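You operate a simulated robot arm through the tools that you are given. There is no shell and no other tool. Be economical: measure what you need, move in short steps, check, and stop when the job is done.

Carry out the task below with a simulated robot arm. There is one attempt and no reset: what you move stays moved.

Task
Brush the fluff off the type in both open drawers and shut them.
Fine: use the orange brush and stand it back. Set down upright: orange brush. What is to be rubbed or washed off counts as gone when no trace of it is left.

The check looks at the end state, three seconds after you hand in, the way a careful person would. Anything else that was tipped, shoved, dropped, spilled or broken makes it a failure.

Robot
A 6-joint arm with a two-finger parallel gripper on a trunk, on a base that drives. Base frame: it is fixed to the floor where the robot stands at the start and does not move with it; the origin is under the middle of the robot, x ahead of it, y to its left, z up; the surface under the hand at the start is at about z = 0.935. Lengths are in m, angles in rad, forces in N, time in s.
With the tool pointing down near the work surface it reaches from about 0.24 to 0.78 m from the robot's upright axis, wherever it stands. Its first joint turns from -2.897 to 2.897 rad. Places, roughly: bold drawer [0.8, -0.2, 1.2]; italic drawer [0.8, 0.1, 1.2]. Payload 3.43 kg.
The tool frame sits at the grasp point between the pads (the TCP): z along the fingers, y along the line on which they close. The tips reach 0.034 m beyond it. The gripper opens to 0.128 m. The fingers are 0.024 m wide and 0.012 m thick; the gripper's body (0.048 by 0.13 m) begins 0.096 m behind the TCP.
Orientation is told as [roll, pitch, yaw] about the base's x, y, z axes, in that order, counted from this pose: with the fingers straight down and closing along the base's y, the tool's x points along the base's -x, its y along +y and its z along -z.

Tools
- The arm moves only by the tool move_arm. Its argument "series" is a list that holds one entry, the list of rows, each a list of 7 numbers: the shift along the tool's x, y, z in m, then the turn, a rotation vector about the tool's x, y, z in rad, then the closure, from 0 (fully open) to 1 (shut). In form: [[[tx, ty, tz, rx, ry, rz, gripper], ...]]. A call has 1 to 20 rows; each row shifts and turns the commanded pose from where the row before left it, along the tool's axes as they then stand. A row lasts 0.2 s, in which the tool goes at most 0.05 m and 0.15 rad; a call with a longer step from one row to the next is refused whole, and so is a gripper value outside its range. Where a pose cannot be reached the arm comes as near as it can. A force on the tool above 40 N (or 10 N above the force at the start of the call, whichever is more), or a blocked arm, ends the call early, and 0.2 s more pass. The fingers move at their own pace (about 0.045 m/s each) and stop on an object; they squeeze with about 39 N. The grip force told is the motor's: it shows also when the fingers shut on nothing. Time passes only in rows, and 0.2 s behind the last, so rows that do not move let the fingers close. The reply holds the time, the measured pose of the TCP, the force on the tool along the base axes, the opening and the grip force, in the units named above and with some noise, with the torque about the TCP (base axes, N m) and any sound that the robot's microphone picked up, and new pictures: "show" is both (left out), scene, wrist or none.
- Cameras (640 x 400 px; columns grow to the right, rows downward): "scene" is now at [0.0291, 0.1472, 1.5227]; the picture's right is [-0.11, -0.99, 0.00], its down [-0.54, 0.06, -0.84] and it looks along [0.83, -0.09, -0.55] (base axes); focal length 265 px, centre (320, 200). "wrist" rides on the gripper at [0.076, -0.011, -0.16] in the tool frame; the picture's right is [0.15, 0.99, 0.00], its down [-0.88, 0.13, -0.46] and it looks along [-0.45, 0.07, 0.89] (tool axes); focal length 234 px, centre (320, 200). There is no depth. A picture from a camera that has moved, and an enlarged one, comes with that camera's place and axes in the base frame and with its lens.
- steer(legs): drives the robot by 1 to 6 legs, each [ahead, turn to the left] in m and rad, along the robot's own axes; the way and the turn of a leg run together, so that a leg with both is an arc; at most 1.5 m and 3.142 rad a leg. The arm and the cameras ride along, it lands a little off, and it stops where it bumps. It gives what a move gives, and a new picture of the scene camera.
- turn_head(pan, tilt): turns the head with the scene camera to pan (to the left, within 2.705 rad either way) and tilt (down, from -0.506 to 1.204), counted from straight ahead of the robot. It gives what a move gives, and a new picture of the scene camera.
- inspect(camera, box): a new picture of the part [left, top, right, bottom] of that camera's present view, enlarged. The clock stands still meanwhile.
- close_job(): hands the job in; it is judged then, once.

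Go step by step. Nothing tells you exact positions but the pictures and the camera data: compare them with the known pose of the tool, close in by small moves and look again before you grip or let go. The budget is 120 turns and 260 pictures, counting those below and the enlarged ones. Unless the task says otherwise, let go and move clear before handing in, and close with one line.

The tools are called after "Call:" as name(argument=value, ...) on one line, values as JSON. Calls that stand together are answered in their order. move_arm: Moves the arm, as the interface text tells. Its arguments: {"type":"object","properties":{"series":{"type":"array","items":{"type":"array","items":{"type":"array","items":{"type":"number"}}}},"show":{"type":"string","enum":["both","scene","wrist","none"]}},"required":["series"]} The other tools are called the same way: steer (legs) drives the base; turn_head (pan, tilt) turns the head that bears the scene camera; inspect (camera, box) takes an enlarged picture of a part of a camera's view; close_job () hands the job in.

At the start:

```text
time: 0.0
tool_pos: [0.5053, -0.1836, 0.9976]
ee_rot: [-0.001, -0.001, -0.006]
force: [0.0, -1.0, 1.1]
moment: [0.03, 0.0, -0.04]
grip_width: 0.128
gripper_force: 0.0
robot x, y, heading: [-0.0003, -0.0004, 0.005]
head pan, tilt: [-0.108, 0.579]
```

scene: 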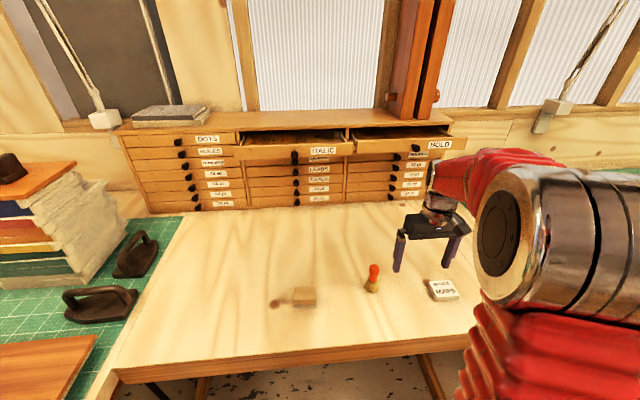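
wrist: 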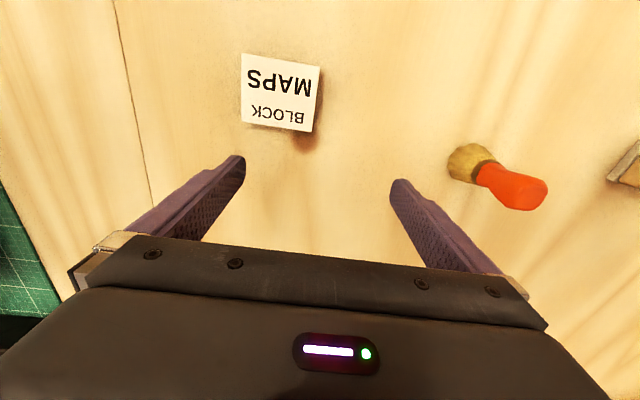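

I see a cabinet with two open drawers (italic, bold), and the orange brush standing bristles-down on the table. I'll look at the details first.

Call:
inspect(camera="scene", box=[220, 100, 480, 220])

Call:
inspect(camera="scene", box=[260, 240, 480, 320])

```text
2.46 times, centred on (350, 160) of scene
camera zoom: at [0.0291, 0.1472, 1.5227], right [-0.11, -0.99, 0.0], down [-0.54, 0.06, -0.84], along [0.83, -0.09, -0.55], focal length 653 px, centre (246, 298)
```

zoom: 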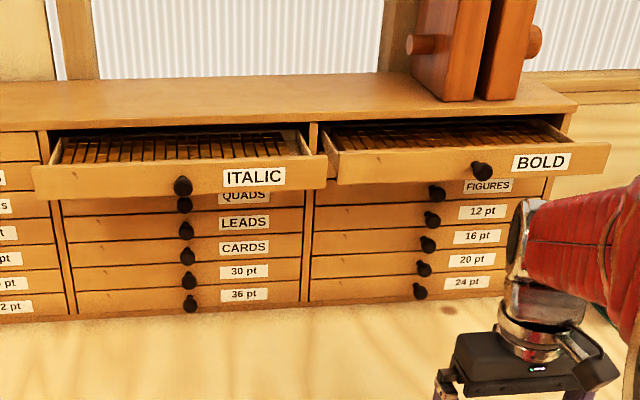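

```text
2.91 times, centred on (370, 280) of scene
camera zoom: at [0.0291, 0.1472, 1.5227], right [-0.11, -0.99, 0.0], down [-0.54, 0.06, -0.84], along [0.83, -0.09, -0.55], focal length 771 px, centre (174, -33)
```

zoom: 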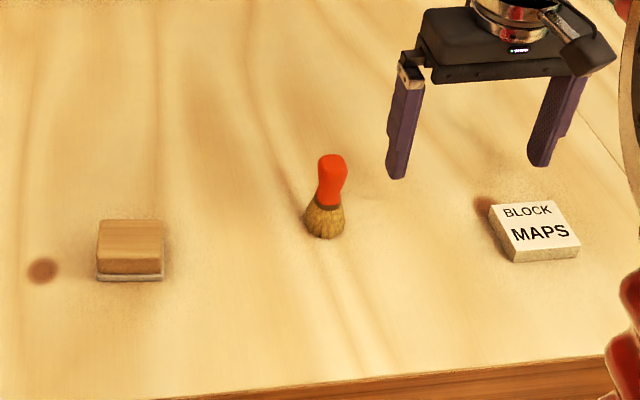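

The brush seems to stand near (0.475, -0.037), about 0.09 tall. I'll raise the hand and move above it, then check with the wrist camera.

Call:
move_arm(series=[[[0, 0, -0.04, 0, 0, 0, 0], [0, 0, -0.04, 0, 0, 0, 0], [0, 0, -0.03, 0, 0, 0, 0], [0.01, 0.04, 0, 0, 0, 0, 0], [0.01, 0.04, 0, 0, 0, 0, 0], [0.01, 0.04, 0, 0, 0, 0, 0], [0, 0.027, 0, 0, 0, 0, 0], [0, 0, 0, 0, 0, 0, 0]]])

```text
time: 1.8
tool_pos: [0.476, -0.0341, 1.1099]
ee_rot: [0.0, -0.001, -0.005]
force: [-0.2, 0.4, 0.6]
moment: [-0.02, -0.02, 0.01]
grip_width: 0.1281
gripper_force: 0.0
robot x, y, heading: [-0.0005, 0.0008, 0.002]
head pan, tilt: [-0.108, 0.579]
camera scene: at [0.029, 0.1472, 1.5227], right [-0.11, -0.99, 0.0], down [-0.54, 0.06, -0.84], along [0.83, -0.09, -0.55], focal length 265 px, centre (320, 200)
camera wrist: at [0.3985, -0.0453, 1.2696], right [-0.14, 0.99, 0.0], down [0.88, 0.13, 0.46], along [0.45, 0.06, -0.89], focal length 234 px, centre (320, 200)
```

scene: 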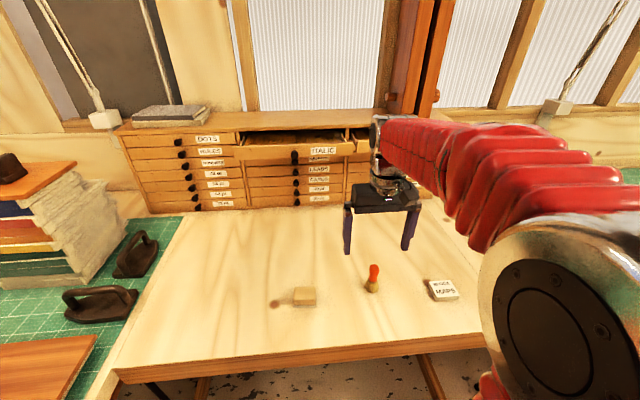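
wrist: 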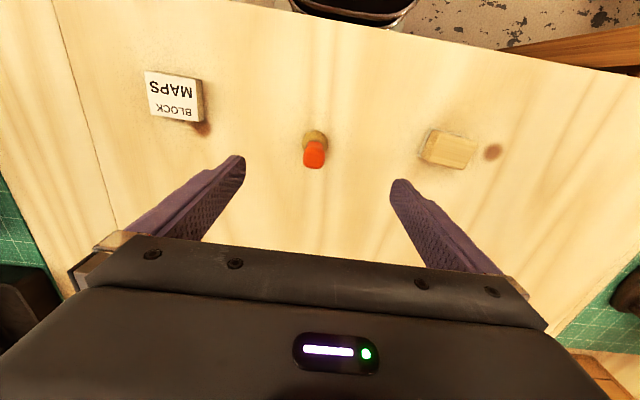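

Brush top reads about (0.475, -0.041). I'll lower partway and check the alignment.

Call:
move_arm(series=[[[0.003, -0.006, 0, 0, 0, 0, 0], [0, 0, 0.04, 0, 0, 0, 0], [0, 0, 0.04, 0, 0, 0, 0], [0, 0, 0.022, 0, 0, 0, 0], [0, 0, 0, 0, 0, 0, 0]]])

Call:
inspect(camera="scene", box=[320, 220, 440, 300])

```text
time: 3.0
tool_pos: [0.4716, -0.041, 1.0081]
ee_rot: [0.0, -0.002, -0.005]
force: [0.5, 0.7, -0.8]
moment: [-0.03, 0.02, 0.0]
grip_width: 0.128
gripper_force: 0.1
robot x, y, heading: [0.0003, -0.0017, 0.007]
head pan, tilt: [-0.108, 0.579]
camera scene: at [0.029, 0.1472, 1.5227], right [-0.11, -0.99, 0.0], down [-0.54, 0.06, -0.84], along [0.83, -0.09, -0.55], focal length 265 px, centre (320, 200)
camera wrist: at [0.3958, -0.0515, 1.1681], right [-0.14, 0.99, 0.0], down [0.88, 0.13, 0.46], along [0.45, 0.06, -0.89], focal length 234 px, centre (320, 200)
```

scene: 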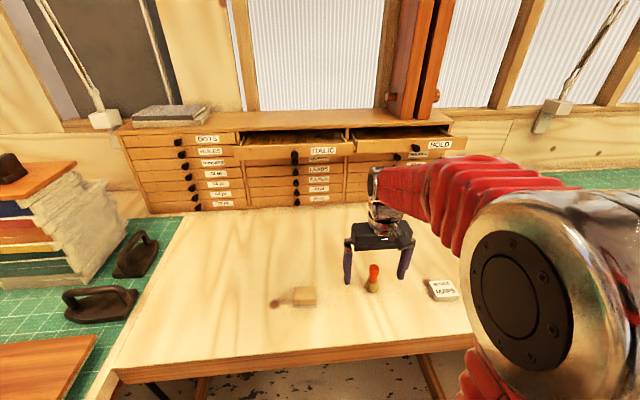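
wrist: 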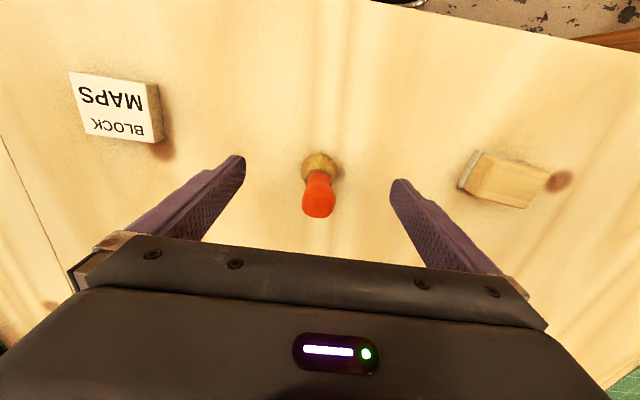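

```text
5.00 times, centred on (380, 260) of scene
camera zoom: at [0.029, 0.1472, 1.5227], right [-0.11, -0.99, 0.0], down [-0.54, 0.06, -0.84], along [0.83, -0.09, -0.55], focal length 1326 px, centre (20, -100)
```

zoom: 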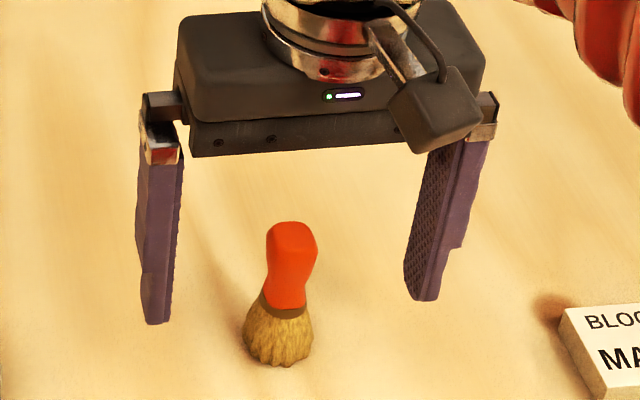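

The brush is centred between the fingers; I'll nudge slightly and close on the handle.

Call:
move_arm(series=[[[-0.003, -0.001, 0.003, 0, 0, 0, 0], [0, 0, 0, 0, 0, 0, 1], [0, 0, 0, 0, 0, 0, 1], [0, 0, 0, 0, 0, 0, 1], [0, 0, 0, 0, 0, 0, 1], [0, 0, 0, 0, 0, 0, 1], [0, 0, 0, 0, 0, 0, 1], [0, 0, 0, 0, 0, 0, 1], [0, 0, 0, 0, 0, 0, 1]]])

Call:
inspect(camera="scene", box=[320, 220, 440, 300])

```text
time: 5.0
tool_pos: [0.4748, -0.0431, 1.0048]
ee_rot: [-0.001, -0.001, -0.005]
force: [-0.2, -0.1, 1.2]
moment: [0.02, -0.04, 0.02]
grip_width: 0.0335
gripper_force: 38.7
robot x, y, heading: [0.0021, -0.0001, 0.005]
head pan, tilt: [-0.108, 0.579]
camera scene: at [0.029, 0.1472, 1.5227], right [-0.11, -0.99, 0.0], down [-0.54, 0.06, -0.84], along [0.83, -0.09, -0.55], focal length 265 px, centre (320, 200)
camera wrist: at [0.3987, -0.0524, 1.1652], right [-0.14, 0.99, 0.0], down [0.88, 0.13, 0.46], along [0.45, 0.06, -0.89], focal length 234 px, centre (320, 200)
```

scene: 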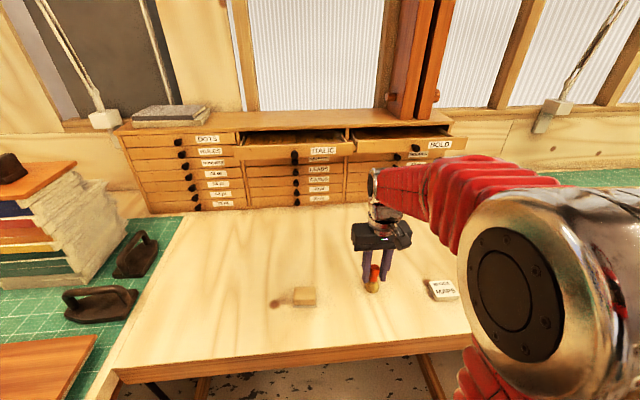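
wrist: 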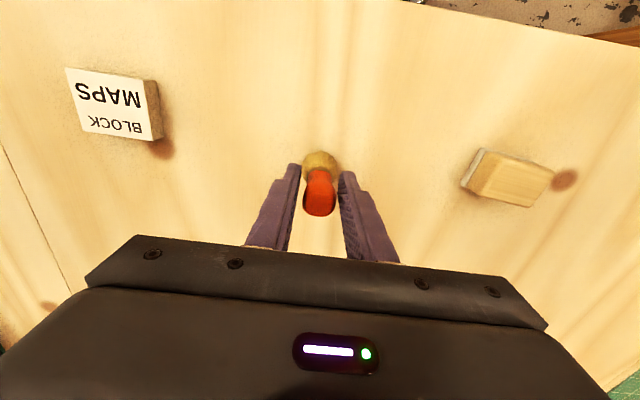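

```text
5.00 times, centred on (380, 260) of scene
camera zoom: at [0.029, 0.1472, 1.5227], right [-0.11, -0.99, 0.0], down [-0.54, 0.06, -0.84], along [0.83, -0.09, -0.55], focal length 1326 px, centre (20, -100)
```

zoom: 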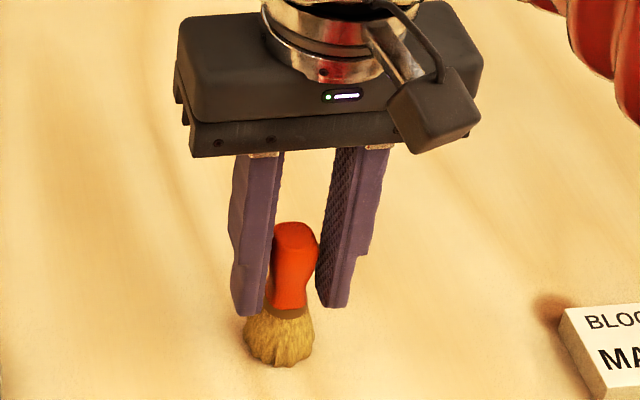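

Gripped at 0.0335. I'll lift well above the cabinet height and look at the drawers with the wrist camera.

Call:
move_arm(series=[[[0, 0, -0.02, 0, 0, 0, 1], [0, 0, -0.04, 0, 0, 0, 1], [0, 0, -0.045, 0, 0, 0, 1], [0, 0, -0.045, 0, 0, 0, 1], [0, 0, -0.045, 0, 0, 0, 1], [0, 0, -0.045, 0, 0, 0, 1], [0, 0, -0.045, 0, 0, 0, 1], [0, 0, -0.045, 0, 0, 0, 1], [0, 0, -0.045, 0, 0, 0, 1], [-0.04, 0.02, 0, 0, 0, 0, 1], [-0.04, 0.02, 0, 0, 0, 0, 1], [-0.04, 0.02, 0, 0, 0, 0, 1], [0, 0, 0, 0, 0, 0, 1]]])

```text
time: 7.8
tool_pos: [0.5722, 0.0171, 1.3186]
ee_rot: [-0.002, -0.007, -0.006]
force: [0.9, -0.2, -1.4]
moment: [0.04, 0.0, 0.03]
grip_width: 0.0331
gripper_force: 38.9
out of reach, approached as far as the arm can: row 9, 10, 11, 12
robot x, y, heading: [-0.0002, 0.0001, -0.0]
head pan, tilt: [-0.108, 0.579]
camera scene: at [0.0292, 0.1472, 1.5227], right [-0.11, -0.99, 0.0], down [-0.54, 0.06, -0.84], along [0.83, -0.09, -0.55], focal length 265 px, centre (320, 200)
camera wrist: at [0.4952, 0.0072, 1.4797], right [-0.14, 0.99, 0.0], down [0.88, 0.13, 0.46], along [0.46, 0.06, -0.89], focal length 234 px, centre (320, 200)
```

scene: 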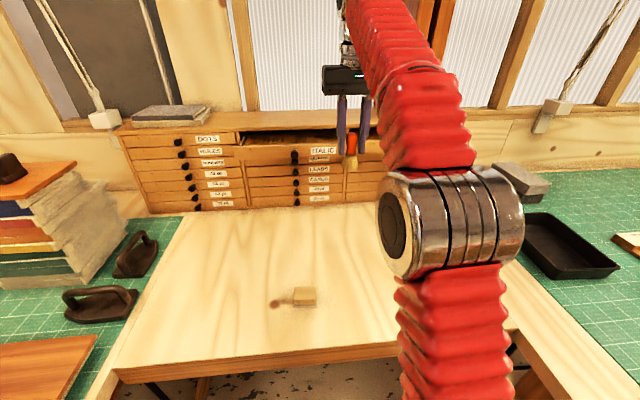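
wrist: 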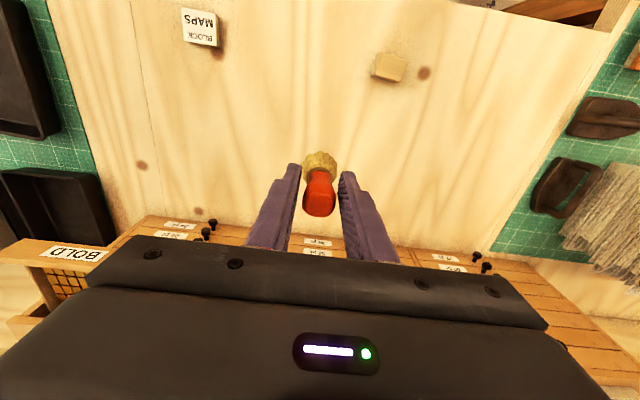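

The arm can't go far enough forward up high; I'd likely need to drive nearer or tilt the tool. I'll look down to see the clearance between base and table.

Call:
turn_head(pan=0.0, tilt=1.2)

```text
time: 8.8
tool_pos: [0.5712, 0.018, 1.3208]
ee_rot: [0.002, -0.004, -0.005]
force: [-0.1, 0.3, -0.7]
moment: [-0.03, 0.01, -0.02]
grip_width: 0.0331
gripper_force: 39.4
robot x, y, heading: [-0.0013, 0.0001, 0.002]
head pan, tilt: [0.0, 1.201]
camera scene: at [-0.0033, 0.1569, 1.4762], right [0.0, -1.0, 0.0], down [-0.93, 0.0, -0.36], along [0.36, 0.0, -0.93], focal length 265 px, centre (320, 200)
```

scene: 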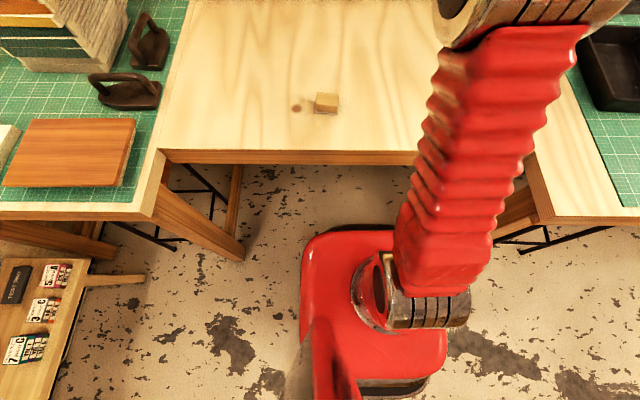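

The base is a slab at about z = 0.6 which can slide under the table edge (edge at x≈0.33), so a short drive forward is feasible. Triangulation puts both drawer fronts at x≈0.75, top z≈1.24, knobs at y≈-0.215 and 0.144. I'll pull the arm back and drive ahead 0.12.

Call:
move_arm(series=[[[0.04, 0, 0, 0, 0, 0, 1], [0.04, 0, 0, 0, 0, 0, 1], [0.04, 0, -0.02, 0, 0, 0, 1], [0, 0, -0.03, 0, 0, 0, 1], [0, 0, 0, 0, 0, 0, 1]]], show="none")

Call:
steer(legs=[[0.12, 0]])

```text
time: 10.0
tool_pos: [0.4511, 0.0172, 1.3674]
ee_rot: [-0.001, -0.004, -0.004]
force: [-1.1, 0.8, -0.6]
moment: [0.01, -0.02, -0.02]
grip_width: 0.0331
gripper_force: 39.3
robot x, y, heading: [-0.0023, -0.0043, 0.006]
head pan, tilt: [0.0, 1.201]
```

```text
time: 11.4
tool_pos: [0.5722, 0.0171, 1.3669]
ee_rot: [-0.001, -0.003, -0.007]
force: [0.2, -0.6, 0.2]
moment: [0.02, -0.01, -0.02]
grip_width: 0.0335
gripper_force: 39.1
robot x, y, heading: [0.1217, 0.0009, 0.001]
head pan, tilt: [0.0, 1.201]
camera scene: at [0.1162, 0.157, 1.4762], right [0.0, -1.0, 0.0], down [-0.93, 0.0, -0.36], along [0.36, 0.0, -0.93], focal length 265 px, centre (320, 200)
```

scene: 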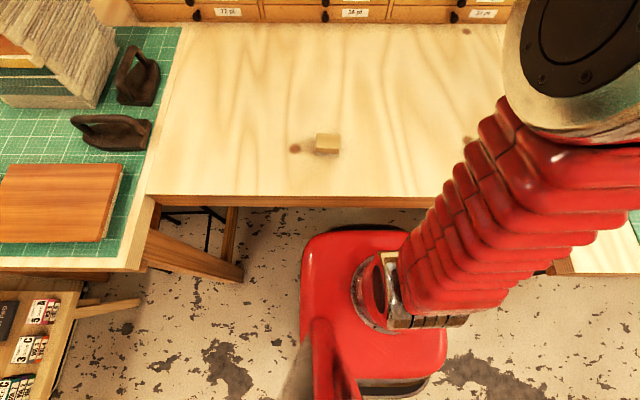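

Moved without contact. Now I'll look at the drawers from here.

Call:
turn_head(pan=-0.1, tilt=0.5)

Call:
inspect(camera="scene", box=[200, 80, 520, 280])

```text
time: 12.5
tool_pos: [0.5709, 0.0161, 1.3674]
ee_rot: [0.0, -0.002, -0.004]
force: [0.6, 0.4, -1.5]
moment: [-0.01, 0.03, 0.0]
grip_width: 0.0332
gripper_force: 38.5
robot x, y, heading: [0.1203, -0.001, 0.001]
head pan, tilt: [-0.099, 0.499]
camera scene: at [0.1508, 0.148, 1.5298], right [-0.1, -1.0, 0.0], down [-0.48, 0.05, -0.88], along [0.87, -0.09, -0.48], focal length 265 px, centre (320, 200)
```

scene: 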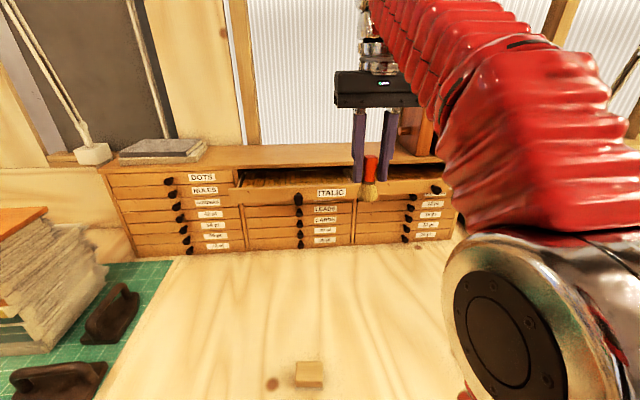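

```text
2.00 times, centred on (360, 180) of scene
camera zoom: at [0.1508, 0.148, 1.5298], right [-0.1, -1.0, 0.0], down [-0.48, 0.05, -0.88], along [0.87, -0.09, -0.48], focal length 530 px, centre (240, 240)
```

zoom: 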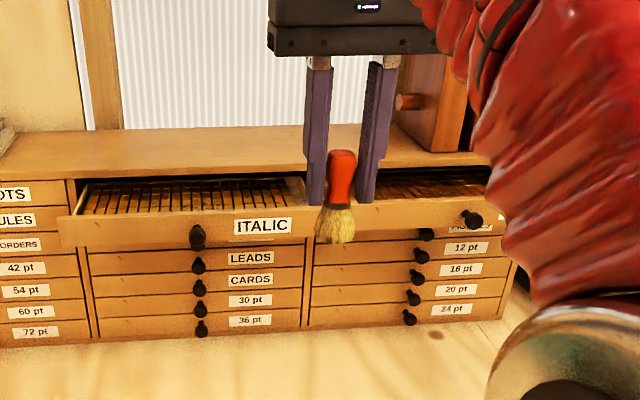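

Call:
inspect(camera="scene", box=[230, 155, 360, 215])

```text
4.92 times, centred on (295, 185) of scene
camera zoom: at [0.1508, 0.148, 1.5298], right [-0.1, -1.0, 0.0], down [-0.48, 0.05, -0.88], along [0.87, -0.09, -0.48], focal length 1305 px, centre (443, 274)
```

zoom: 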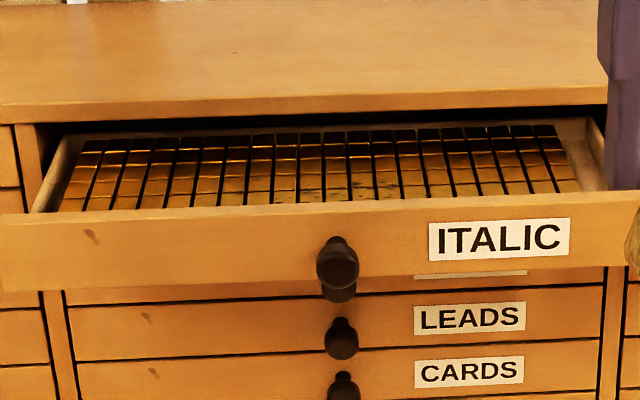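

I can see the type but not clearly the fluff. I'll bring the hand (and wrist camera) above the italic drawer front, staying high.

Call:
move_arm(series=[[[-0.04, 0.02, 0, 0, 0, 0, 1], [-0.04, 0.02, 0, 0, 0, 0, 1], [-0.04, 0.02, 0, 0, 0, 0, 1], [-0.03, 0.02, 0, 0, 0, 0, 1], [0, 0, 0, 0, 0, 0, 1]]])

```text
time: 13.7
tool_pos: [0.6947, 0.0926, 1.3152]
ee_rot: [-0.001, -0.007, -0.007]
force: [-0.5, 0.3, -0.4]
moment: [-0.02, -0.02, 0.01]
grip_width: 0.0331
gripper_force: 39.1
out of reach, approached as far as the arm can: row 1, 2, 3, 4
robot x, y, heading: [0.1205, -0.0018, -0.002]
head pan, tilt: [-0.099, 0.499]
camera scene: at [0.151, 0.148, 1.5299], right [-0.1, -1.0, 0.0], down [-0.48, 0.05, -0.88], along [0.87, -0.09, -0.48], focal length 265 px, centre (320, 200)
camera wrist: at [0.6164, 0.0825, 1.4747], right [-0.14, 0.99, 0.0], down [0.88, 0.13, 0.46], along [0.46, 0.07, -0.89], focal length 234 px, centre (320, 200)
```

scene: 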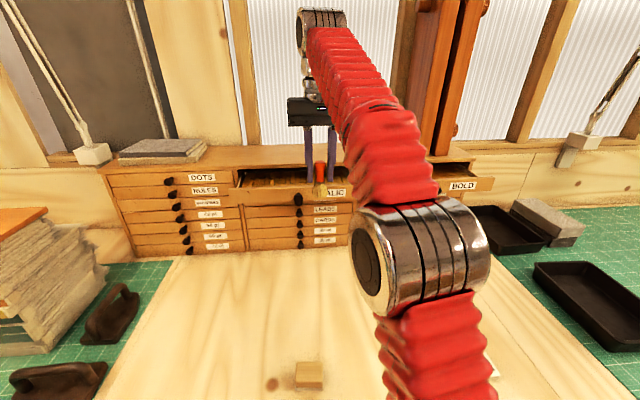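
wrist: 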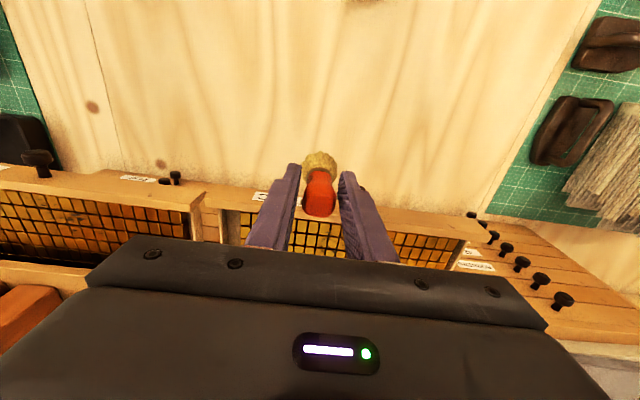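

Good view: type cells in both drawers. Let me enlarge the wrist picture to find the fluff.

Call:
inspect(camera="wrist", box=[0, 160, 240, 290])

Call:
inspect(camera="wrist", box=[200, 180, 480, 280])

```text
2.67 times, centred on (120, 225) of wrist
camera zoom: at [0.6164, 0.0825, 1.4747], right [-0.14, 0.99, 0.0], down [0.88, 0.13, 0.46], along [0.46, 0.07, -0.89], focal length 624 px, centre (853, 133)
```

zoom: 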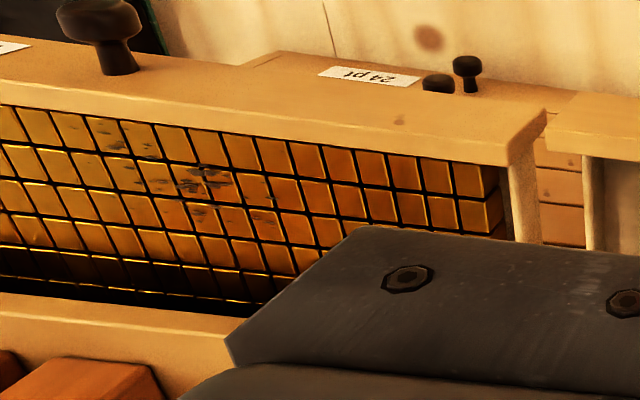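

```text
2.29 times, centred on (340, 230) of wrist
camera zoom: at [0.6164, 0.0825, 1.4747], right [-0.14, 0.99, 0.0], down [0.88, 0.13, 0.46], along [0.46, 0.07, -0.89], focal length 535 px, centre (274, 131)
```

zoom: 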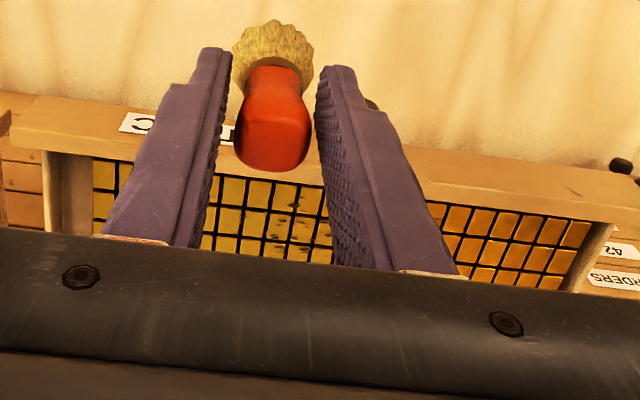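

Fluff patches (dark specks) sit mid-drawer: bold around (0.815, -0.20), italic around (0.81, 0.14). I'll tilt the tool forward 0.6 rad to gain reach, staying high.

Call:
move_arm(series=[[[0, 0, 0, 0, -0.15, 0, 1], [0, 0, 0, 0, -0.15, 0, 1], [0, 0, 0, 0, -0.15, 0, 1], [0, 0, 0, 0, -0.15, 0, 1], [0, 0, 0, 0, 0, 0, 1]]])

```text
time: 14.9
tool_pos: [0.6941, 0.0929, 1.3139]
ee_rot: [-0.001, -0.603, -0.005]
force: [0.5, 0.3, -1.5]
moment: [0.01, 0.0, -0.01]
grip_width: 0.0333
gripper_force: 39.0
robot x, y, heading: [0.1258, 0.0004, -0.002]
head pan, tilt: [-0.099, 0.499]
camera scene: at [0.1508, 0.148, 1.5299], right [-0.1, -1.0, 0.0], down [-0.48, 0.05, -0.88], along [0.87, -0.09, -0.48], focal length 265 px, centre (320, 200)
camera wrist: at [0.5404, 0.083, 1.4032], right [-0.12, 0.99, -0.08], down [0.47, 0.13, 0.88], along [0.88, 0.06, -0.48], focal length 234 px, centre (320, 200)
```

scene: 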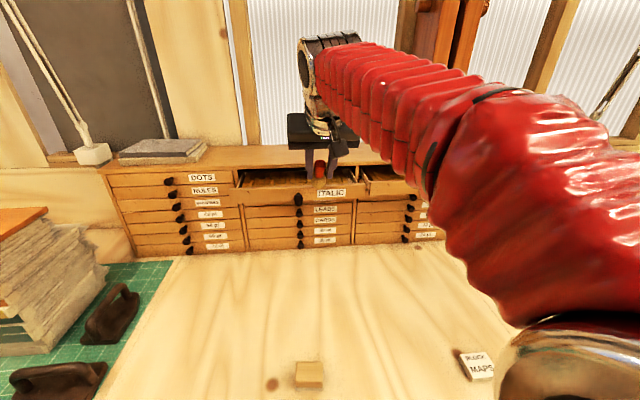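
wrist: 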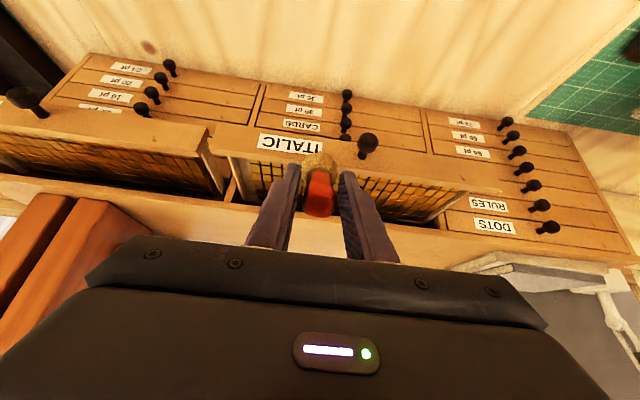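

Tilt achieved. Now I'll move above the near part of the italic fluff, still above the panel's top.

Call:
move_arm(series=[[[-0.0375, 0.01, 0.016, 0, 0, 0, 1], [-0.0375, 0.01, 0.016, 0, 0, 0, 1], [0, 0, 0, 0, 0, 0, 1]]])

Call:
inspect(camera="wrist", box=[180, 80, 480, 260])

Call:
inspect(camera="scene", box=[230, 120, 390, 220])

```text
time: 15.7
tool_pos: [0.7755, 0.1134, 1.3306]
ee_rot: [-0.001, -0.603, -0.005]
force: [-0.3, -0.3, -1.2]
moment: [-0.01, 0.0, 0.0]
grip_width: 0.0332
gripper_force: 39.2
robot x, y, heading: [0.1175, -0.0017, -0.002]
head pan, tilt: [-0.099, 0.499]
camera scene: at [0.1509, 0.148, 1.5299], right [-0.1, -1.0, 0.0], down [-0.48, 0.05, -0.88], along [0.87, -0.09, -0.48], focal length 265 px, centre (320, 200)
camera wrist: at [0.6218, 0.1033, 1.4193], right [-0.12, 0.99, -0.08], down [0.47, 0.13, 0.87], along [0.88, 0.06, -0.48], focal length 234 px, centre (320, 200)
```

scene: 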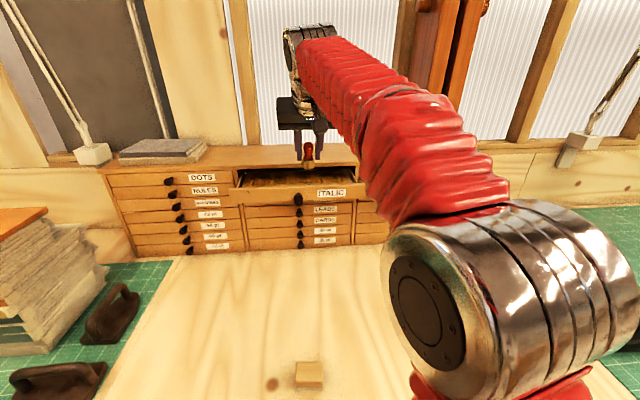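
wrist: 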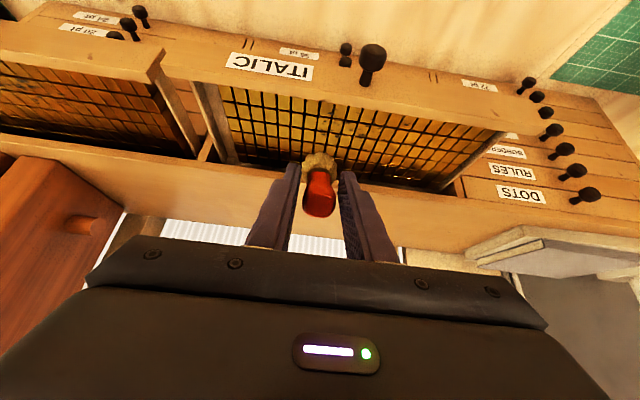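

```text
2.13 times, centred on (330, 170) of wrist
camera zoom: at [0.6218, 0.1033, 1.4193], right [-0.12, 0.99, -0.08], down [0.47, 0.13, 0.87], along [0.88, 0.06, -0.48], focal length 500 px, centre (299, 264)
```

zoom: 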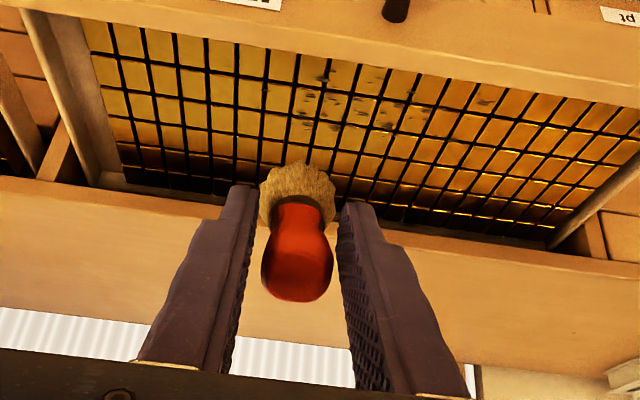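

```text
4.00 times, centred on (310, 170) of scene
camera zoom: at [0.1509, 0.148, 1.5299], right [-0.1, -1.0, 0.0], down [-0.48, 0.05, -0.88], along [0.87, -0.09, -0.48], focal length 1061 px, centre (360, 320)
```

zoom: 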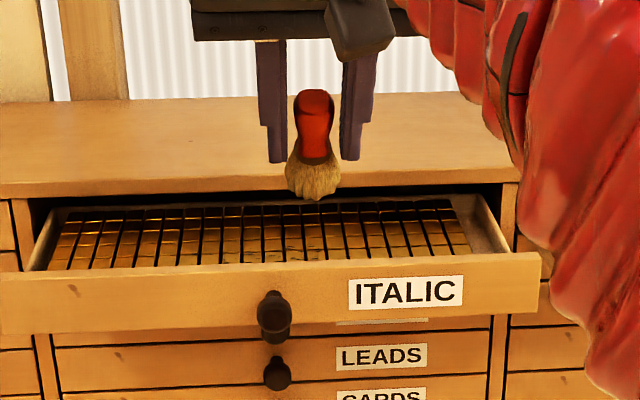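

The fluff spans about x 0.78–0.85, y 0.10–0.20 in the italic drawer. I'll lower the bristles gently next to it while watching the force.

Call:
move_arm(series=[[[0, -0.02, 0, 0, 0, 0, 1], [0.0056, 0, 0.0083, 0, 0, 0, 1], [0.0056, 0, 0.0083, 0, 0, 0, 1], [0.0056, 0, 0.0083, 0, 0, 0, 1], [0, 0, 0, 0, 0, 0, 1]]])

Call:
inspect(camera="wrist", box=[180, 80, 480, 260])

```text
time: 16.9
tool_pos: [0.7753, 0.0919, 1.3001]
ee_rot: [0.0, -0.602, -0.005]
force: [0.0, 0.2, -1.1]
moment: [-0.03, 0.04, 0.02]
grip_width: 0.0332
gripper_force: 38.9
robot x, y, heading: [0.1234, -0.0012, 0.0]
head pan, tilt: [-0.099, 0.499]
camera scene: at [0.1509, 0.148, 1.5299], right [-0.1, -1.0, 0.0], down [-0.48, 0.05, -0.88], along [0.87, -0.09, -0.48], focal length 265 px, centre (320, 200)
camera wrist: at [0.6213, 0.0822, 1.3891], right [-0.12, 0.99, -0.08], down [0.47, 0.13, 0.87], along [0.88, 0.06, -0.48], focal length 234 px, centre (320, 200)
```

scene: 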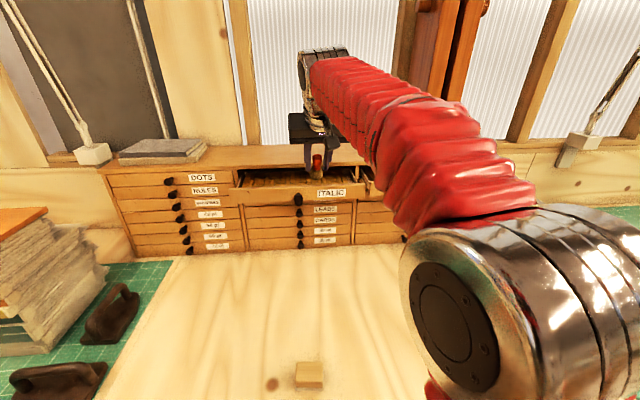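
wrist: 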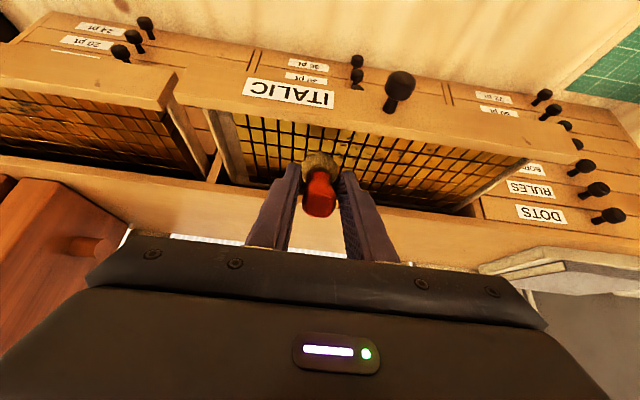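

```text
2.13 times, centred on (330, 170) of wrist
camera zoom: at [0.6213, 0.0822, 1.3891], right [-0.12, 0.99, -0.08], down [0.47, 0.13, 0.87], along [0.88, 0.06, -0.48], focal length 500 px, centre (299, 264)
```

zoom: 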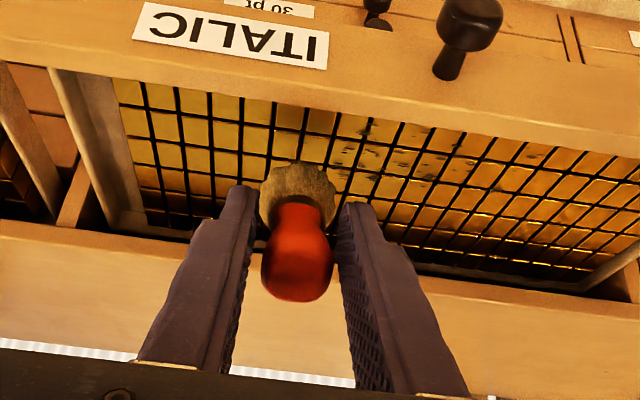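

No contact yet; continuing down in small steps.

Call:
move_arm(series=[[[0.0028, 0, 0.0041, 0, 0, 0, 1], [0.0028, 0, 0.0041, 0, 0, 0, 1], [0.0028, 0, 0.0041, 0, 0, 0, 1], [0, 0, 0, 0, 0, 0, 1]]])

Call:
inspect(camera="wrist", box=[180, 80, 480, 260])

Call:
inspect(camera="scene", box=[230, 120, 390, 220])

```text
time: 17.9
tool_pos: [0.7738, 0.0926, 1.2869]
ee_rot: [0.001, -0.608, -0.006]
force: [0.2, -0.1, 9.4]
moment: [-0.02, -0.33, 0.03]
grip_width: 0.0333
gripper_force: 39.1
robot x, y, heading: [0.1175, 0.0004, 0.003]
head pan, tilt: [-0.099, 0.499]
camera scene: at [0.1506, 0.148, 1.5299], right [-0.1, -1.0, 0.0], down [-0.48, 0.05, -0.88], along [0.87, -0.09, -0.48], focal length 265 px, centre (320, 200)
camera wrist: at [0.621, 0.0822, 1.3755], right [-0.12, 0.99, -0.08], down [0.46, 0.13, 0.88], along [0.88, 0.06, -0.47], focal length 234 px, centre (320, 200)
```

scene: 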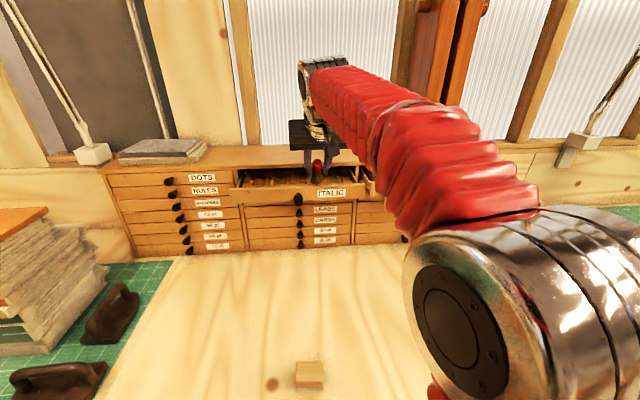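
wrist: 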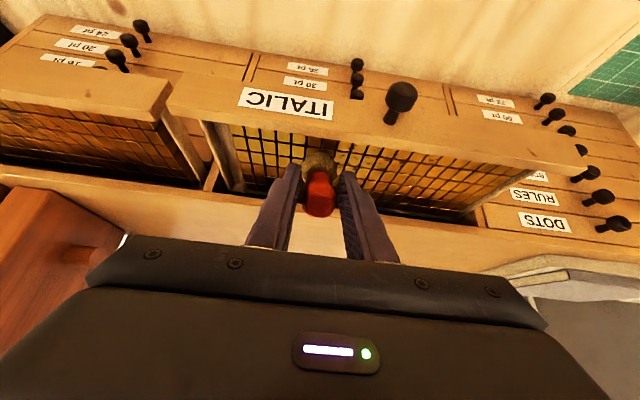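

```text
2.13 times, centred on (330, 170) of wrist
camera zoom: at [0.621, 0.0822, 1.3755], right [-0.12, 0.99, -0.08], down [0.46, 0.13, 0.88], along [0.88, 0.06, -0.47], focal length 500 px, centre (299, 264)
```

zoom: 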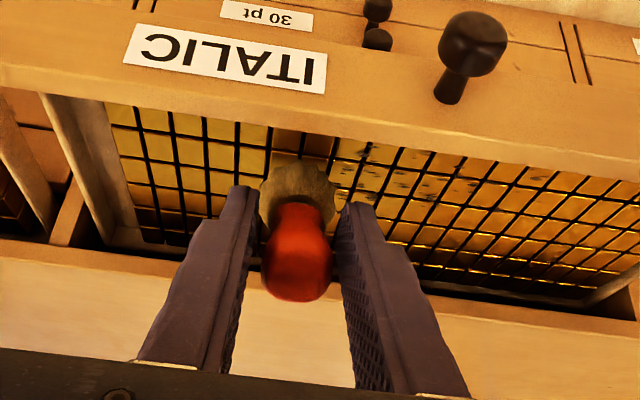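

```text
4.00 times, centred on (310, 170) of scene
camera zoom: at [0.1506, 0.148, 1.5299], right [-0.1, -1.0, 0.0], down [-0.48, 0.05, -0.88], along [0.87, -0.09, -0.48], focal length 1061 px, centre (360, 320)
```

zoom: 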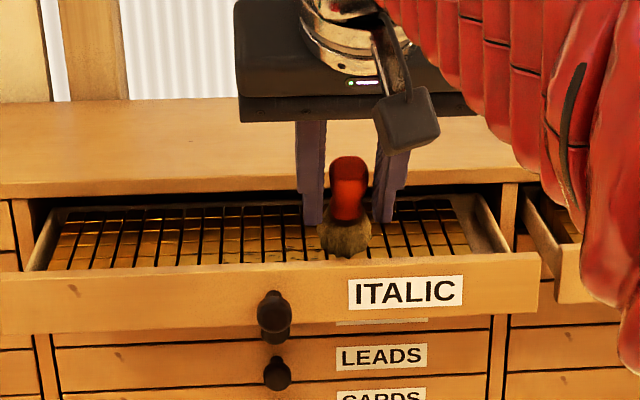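

Contact at TCP z≈1.287 with ~9 N. I'll now sweep along y through the near row of fluff.

Call:
move_arm(series=[[[0, 0.02, 0, 0, 0, 0, 1], [0, 0.02, 0, 0, 0, 0, 1], [0, 0.02, 0, 0, 0, 0, 1], [0, 0.02, 0, 0, 0, 0, 1], [0, 0.02, 0, 0, 0, 0, 1], [0, 0.02, 0, 0, 0, 0, 1], [0, 0.01, 0, 0, 0, 0, 1], [0, 0, 0, 0, 0, 0, 1]]], show="wrist")

Call:
inspect(camera="wrist", box=[120, 80, 420, 260])

```text
time: 19.7
tool_pos: [0.7756, 0.2218, 1.2859]
ee_rot: [0.002, -0.606, -0.004]
force: [1.3, -7.0, 26.3]
moment: [-0.26, -0.85, -0.19]
grip_width: 0.0329
gripper_force: 39.1
robot x, y, heading: [0.1201, 0.0003, -0.003]
head pan, tilt: [-0.099, 0.499]
camera wrist: at [0.6209, 0.2116, 1.3753], right [-0.12, 0.99, -0.08], down [0.46, 0.13, 0.88], along [0.88, 0.06, -0.47], focal length 234 px, centre (320, 200)
```

wrist: 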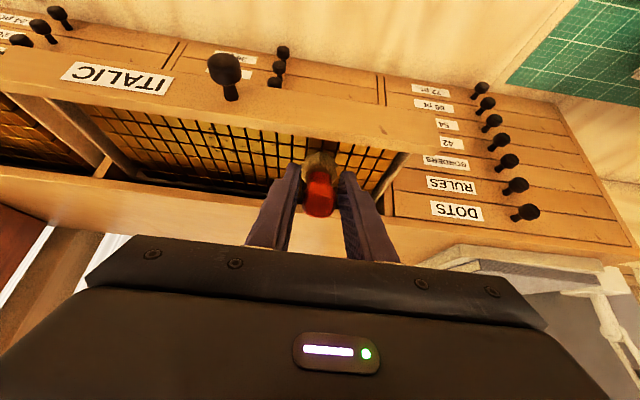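

```text
2.13 times, centred on (270, 170) of wrist
camera zoom: at [0.6209, 0.2116, 1.3753], right [-0.12, 0.99, -0.08], down [0.46, 0.13, 0.88], along [0.88, 0.06, -0.47], focal length 500 px, centre (427, 264)
```

zoom: 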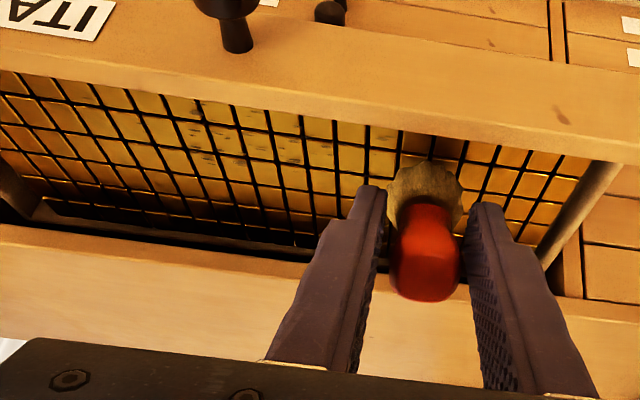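

The fluff fades as the brush passes. Force is a bit high, so I'll ease up 2 mm and do the return passes slightly deeper into the drawer.

Call:
move_arm(series=[[[-0.0011, 0, -0.0016, 0, 0, 0, 1], [-0.0124, 0, 0.0085, 0, 0, 0, 1], [0, -0.02, 0, 0, 0, 0, 1], [0, -0.02, 0, 0, 0, 0, 1], [0, -0.02, 0, 0, 0, 0, 1], [0, -0.02, 0, 0, 0, 0, 1], [0, -0.02, 0, 0, 0, 0, 1], [0, -0.02, 0, 0, 0, 0, 1], [0, -0.02, 0, 0, 0, 0, 1], [-0.0124, 0, 0.0085, 0, 0, 0, 1], [0, 0.02, 0, 0, 0, 0, 1], [0, 0.02, 0, 0, 0, 0, 1], [0, 0.02, 0, 0, 0, 0, 1], [0, 0.02, 0, 0, 0, 0, 1], [0, 0.02, 0, 0, 0, 0, 1], [0, 0.02, 0, 0, 0, 0, 1], [0, 0.02, 0, 0, 0, 0, 1], [0, 0, 0, 0, 0, 0, 1]]], show="wrist")

Call:
inspect(camera="wrist", box=[120, 80, 420, 260])

```text
time: 23.5
tool_pos: [0.8058, 0.2217, 1.287]
ee_rot: [0.001, -0.605, -0.004]
force: [0.9, 0.0, 1.6]
moment: [0.02, -0.12, -0.03]
grip_width: 0.0332
gripper_force: 38.9
robot x, y, heading: [0.1201, -0.0025, -0.0]
head pan, tilt: [-0.099, 0.499]
camera wrist: at [0.652, 0.2115, 1.3759], right [-0.12, 0.99, -0.08], down [0.47, 0.13, 0.87], along [0.88, 0.06, -0.48], focal length 234 px, centre (320, 200)
```

wrist: 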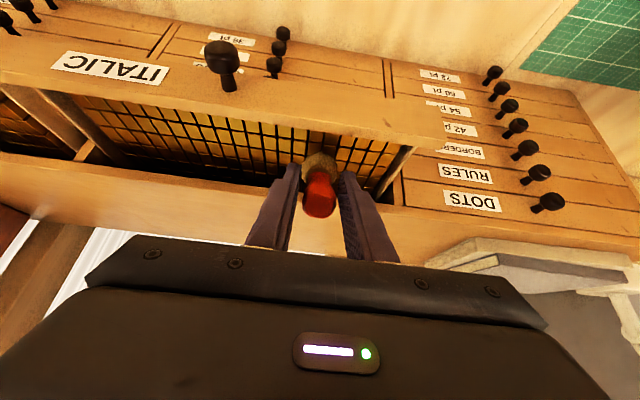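

```text
2.13 times, centred on (270, 170) of wrist
camera zoom: at [0.652, 0.2115, 1.3759], right [-0.12, 0.99, -0.08], down [0.47, 0.13, 0.87], along [0.88, 0.06, -0.48], focal length 500 px, centre (427, 264)
```

zoom: 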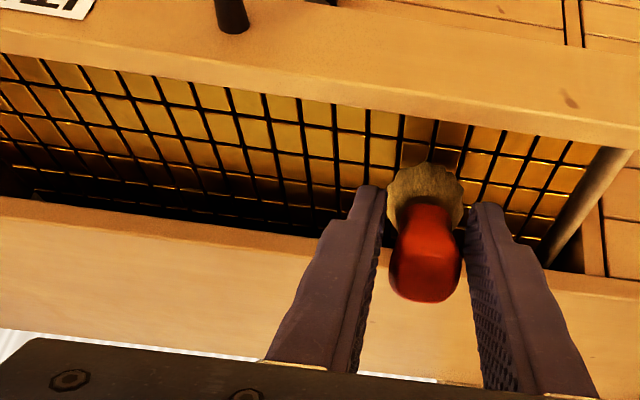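

It looks clean already; I'll make some extra passes at three depths with a little more pressure to remove any traces.

Call:
move_arm(series=[[[0.0009, 0, 0.0012, 0, 0, 0, 1], [0, -0.024, 0, 0, 0, 0, 1], [0, -0.024, 0, 0, 0, 0, 1], [0, -0.024, 0, 0, 0, 0, 1], [0, -0.024, 0, 0, 0, 0, 1], [0, -0.024, 0, 0, 0, 0, 1], [0, -0.02, 0, 0, 0, 0, 1], [0.0165, 0, -0.0113, 0, 0, 0, 1], [0, 0.024, 0, 0, 0, 0, 1], [0, 0.024, 0, 0, 0, 0, 1], [0, 0.024, 0, 0, 0, 0, 1], [0, 0.024, 0, 0, 0, 0, 1], [0, 0.024, 0, 0, 0, 0, 1], [0.0132, 0, -0.009, 0, 0, 0, 1], [0, -0.024, 0, 0, 0, 0, 1], [0, -0.024, 0, 0, 0, 0, 1], [0, -0.024, 0, 0, 0, 0, 1], [0, -0.024, 0, 0, 0, 0, 1], [0, -0.024, 0, 0, 0, 0, 1], [0, 0, 0, 0, 0, 0, 1]]], show="wrist")

Call:
inspect(camera="wrist", box=[220, 80, 520, 260])

```text
time: 27.7
tool_pos: [0.7683, 0.082, 1.2864]
ee_rot: [0.001, -0.604, -0.005]
force: [-0.1, 3.0, 12.1]
moment: [0.13, -0.4, 0.08]
grip_width: 0.0331
gripper_force: 38.7
robot x, y, heading: [0.1179, -0.0033, 0.002]
head pan, tilt: [-0.099, 0.499]
camera wrist: at [0.6144, 0.0718, 1.3754], right [-0.12, 0.99, -0.08], down [0.47, 0.13, 0.88], along [0.88, 0.06, -0.48], focal length 234 px, centre (320, 200)
```

wrist: 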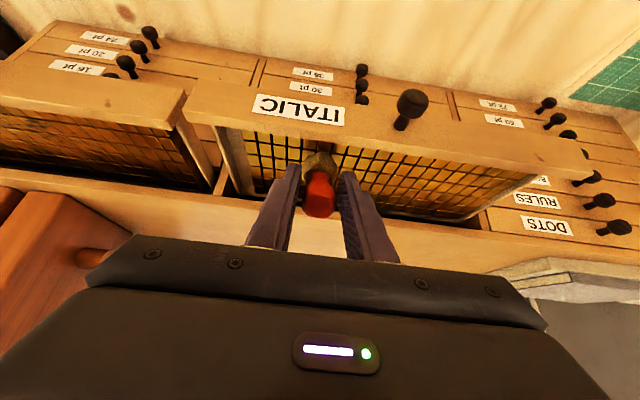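

```text
2.13 times, centred on (370, 170) of wrist
camera zoom: at [0.6144, 0.0718, 1.3754], right [-0.12, 0.99, -0.08], down [0.47, 0.13, 0.88], along [0.88, 0.06, -0.48], focal length 500 px, centre (213, 264)
```

zoom: 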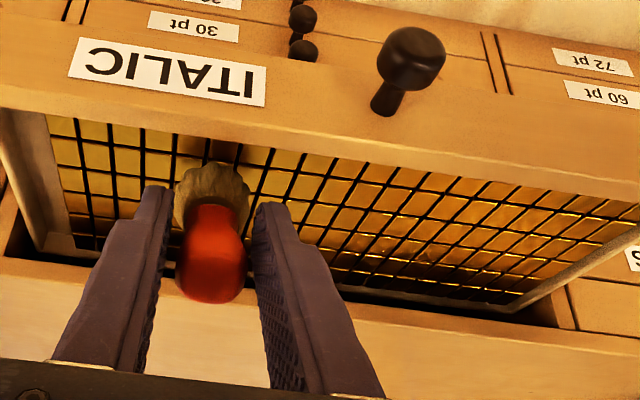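

Italic looks clean. I'll lift, verify from higher, then move toward the bold drawer.

Call:
move_arm(series=[[[-0.014, 0, -0.0206, 0, 0, 0, 1], [-0.014, 0, -0.0206, 0, 0, 0, 1], [-0.014, -0.02, -0.0206, 0, 0, 0, 1], [0, -0.02, 0, 0, 0, 0, 1], [0, 0, 0, 0, 0, 0, 1]]], show="wrist")

Call:
inspect(camera="wrist", box=[280, 40, 520, 190])

Call:
inspect(camera="wrist", box=[0, 60, 280, 200])

```text
time: 28.9
tool_pos: [0.7693, 0.0427, 1.3614]
ee_rot: [0.0, -0.604, -0.005]
force: [0.0, -0.1, -0.9]
moment: [-0.02, 0.05, -0.01]
grip_width: 0.0331
gripper_force: 38.6
robot x, y, heading: [0.1221, -0.0044, 0.001]
head pan, tilt: [-0.099, 0.499]
camera wrist: at [0.6148, 0.0321, 1.4496], right [-0.12, 0.99, -0.08], down [0.47, 0.13, 0.87], along [0.88, 0.06, -0.48], focal length 234 px, centre (320, 200)
```

wrist: 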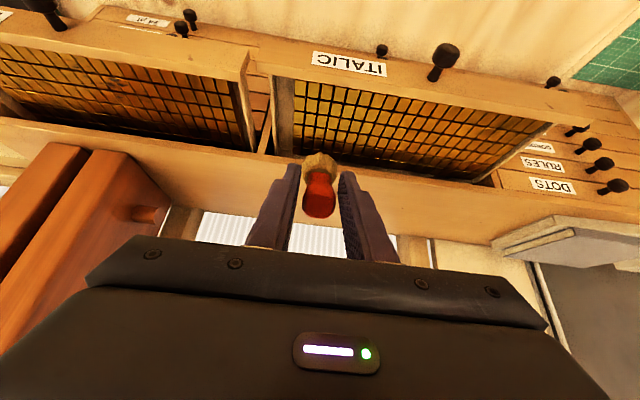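

```text
2.67 times, centred on (400, 115) of wrist
camera zoom: at [0.6148, 0.0321, 1.4496], right [-0.12, 0.99, -0.08], down [0.47, 0.13, 0.87], along [0.88, 0.06, -0.48], focal length 624 px, centre (107, 427)
```

zoom: 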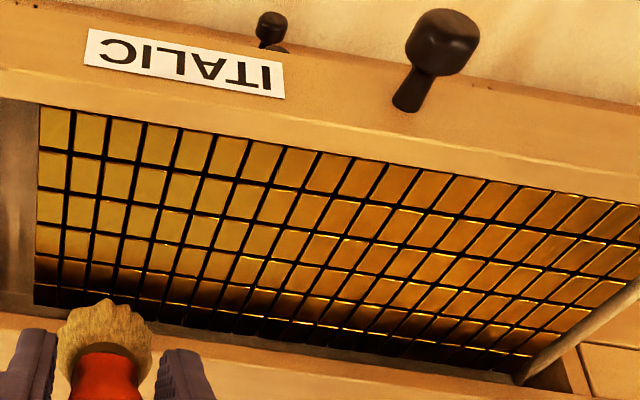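

```text
2.29 times, centred on (140, 130) of wrist
camera zoom: at [0.6148, 0.0321, 1.4496], right [-0.12, 0.99, -0.08], down [0.47, 0.13, 0.87], along [0.88, 0.06, -0.48], focal length 535 px, centre (731, 360)
```

zoom: 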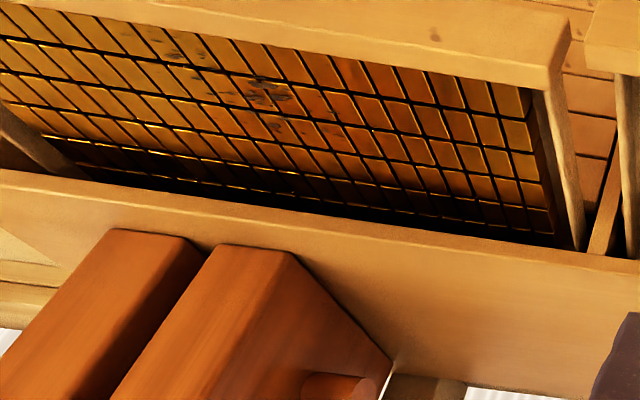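

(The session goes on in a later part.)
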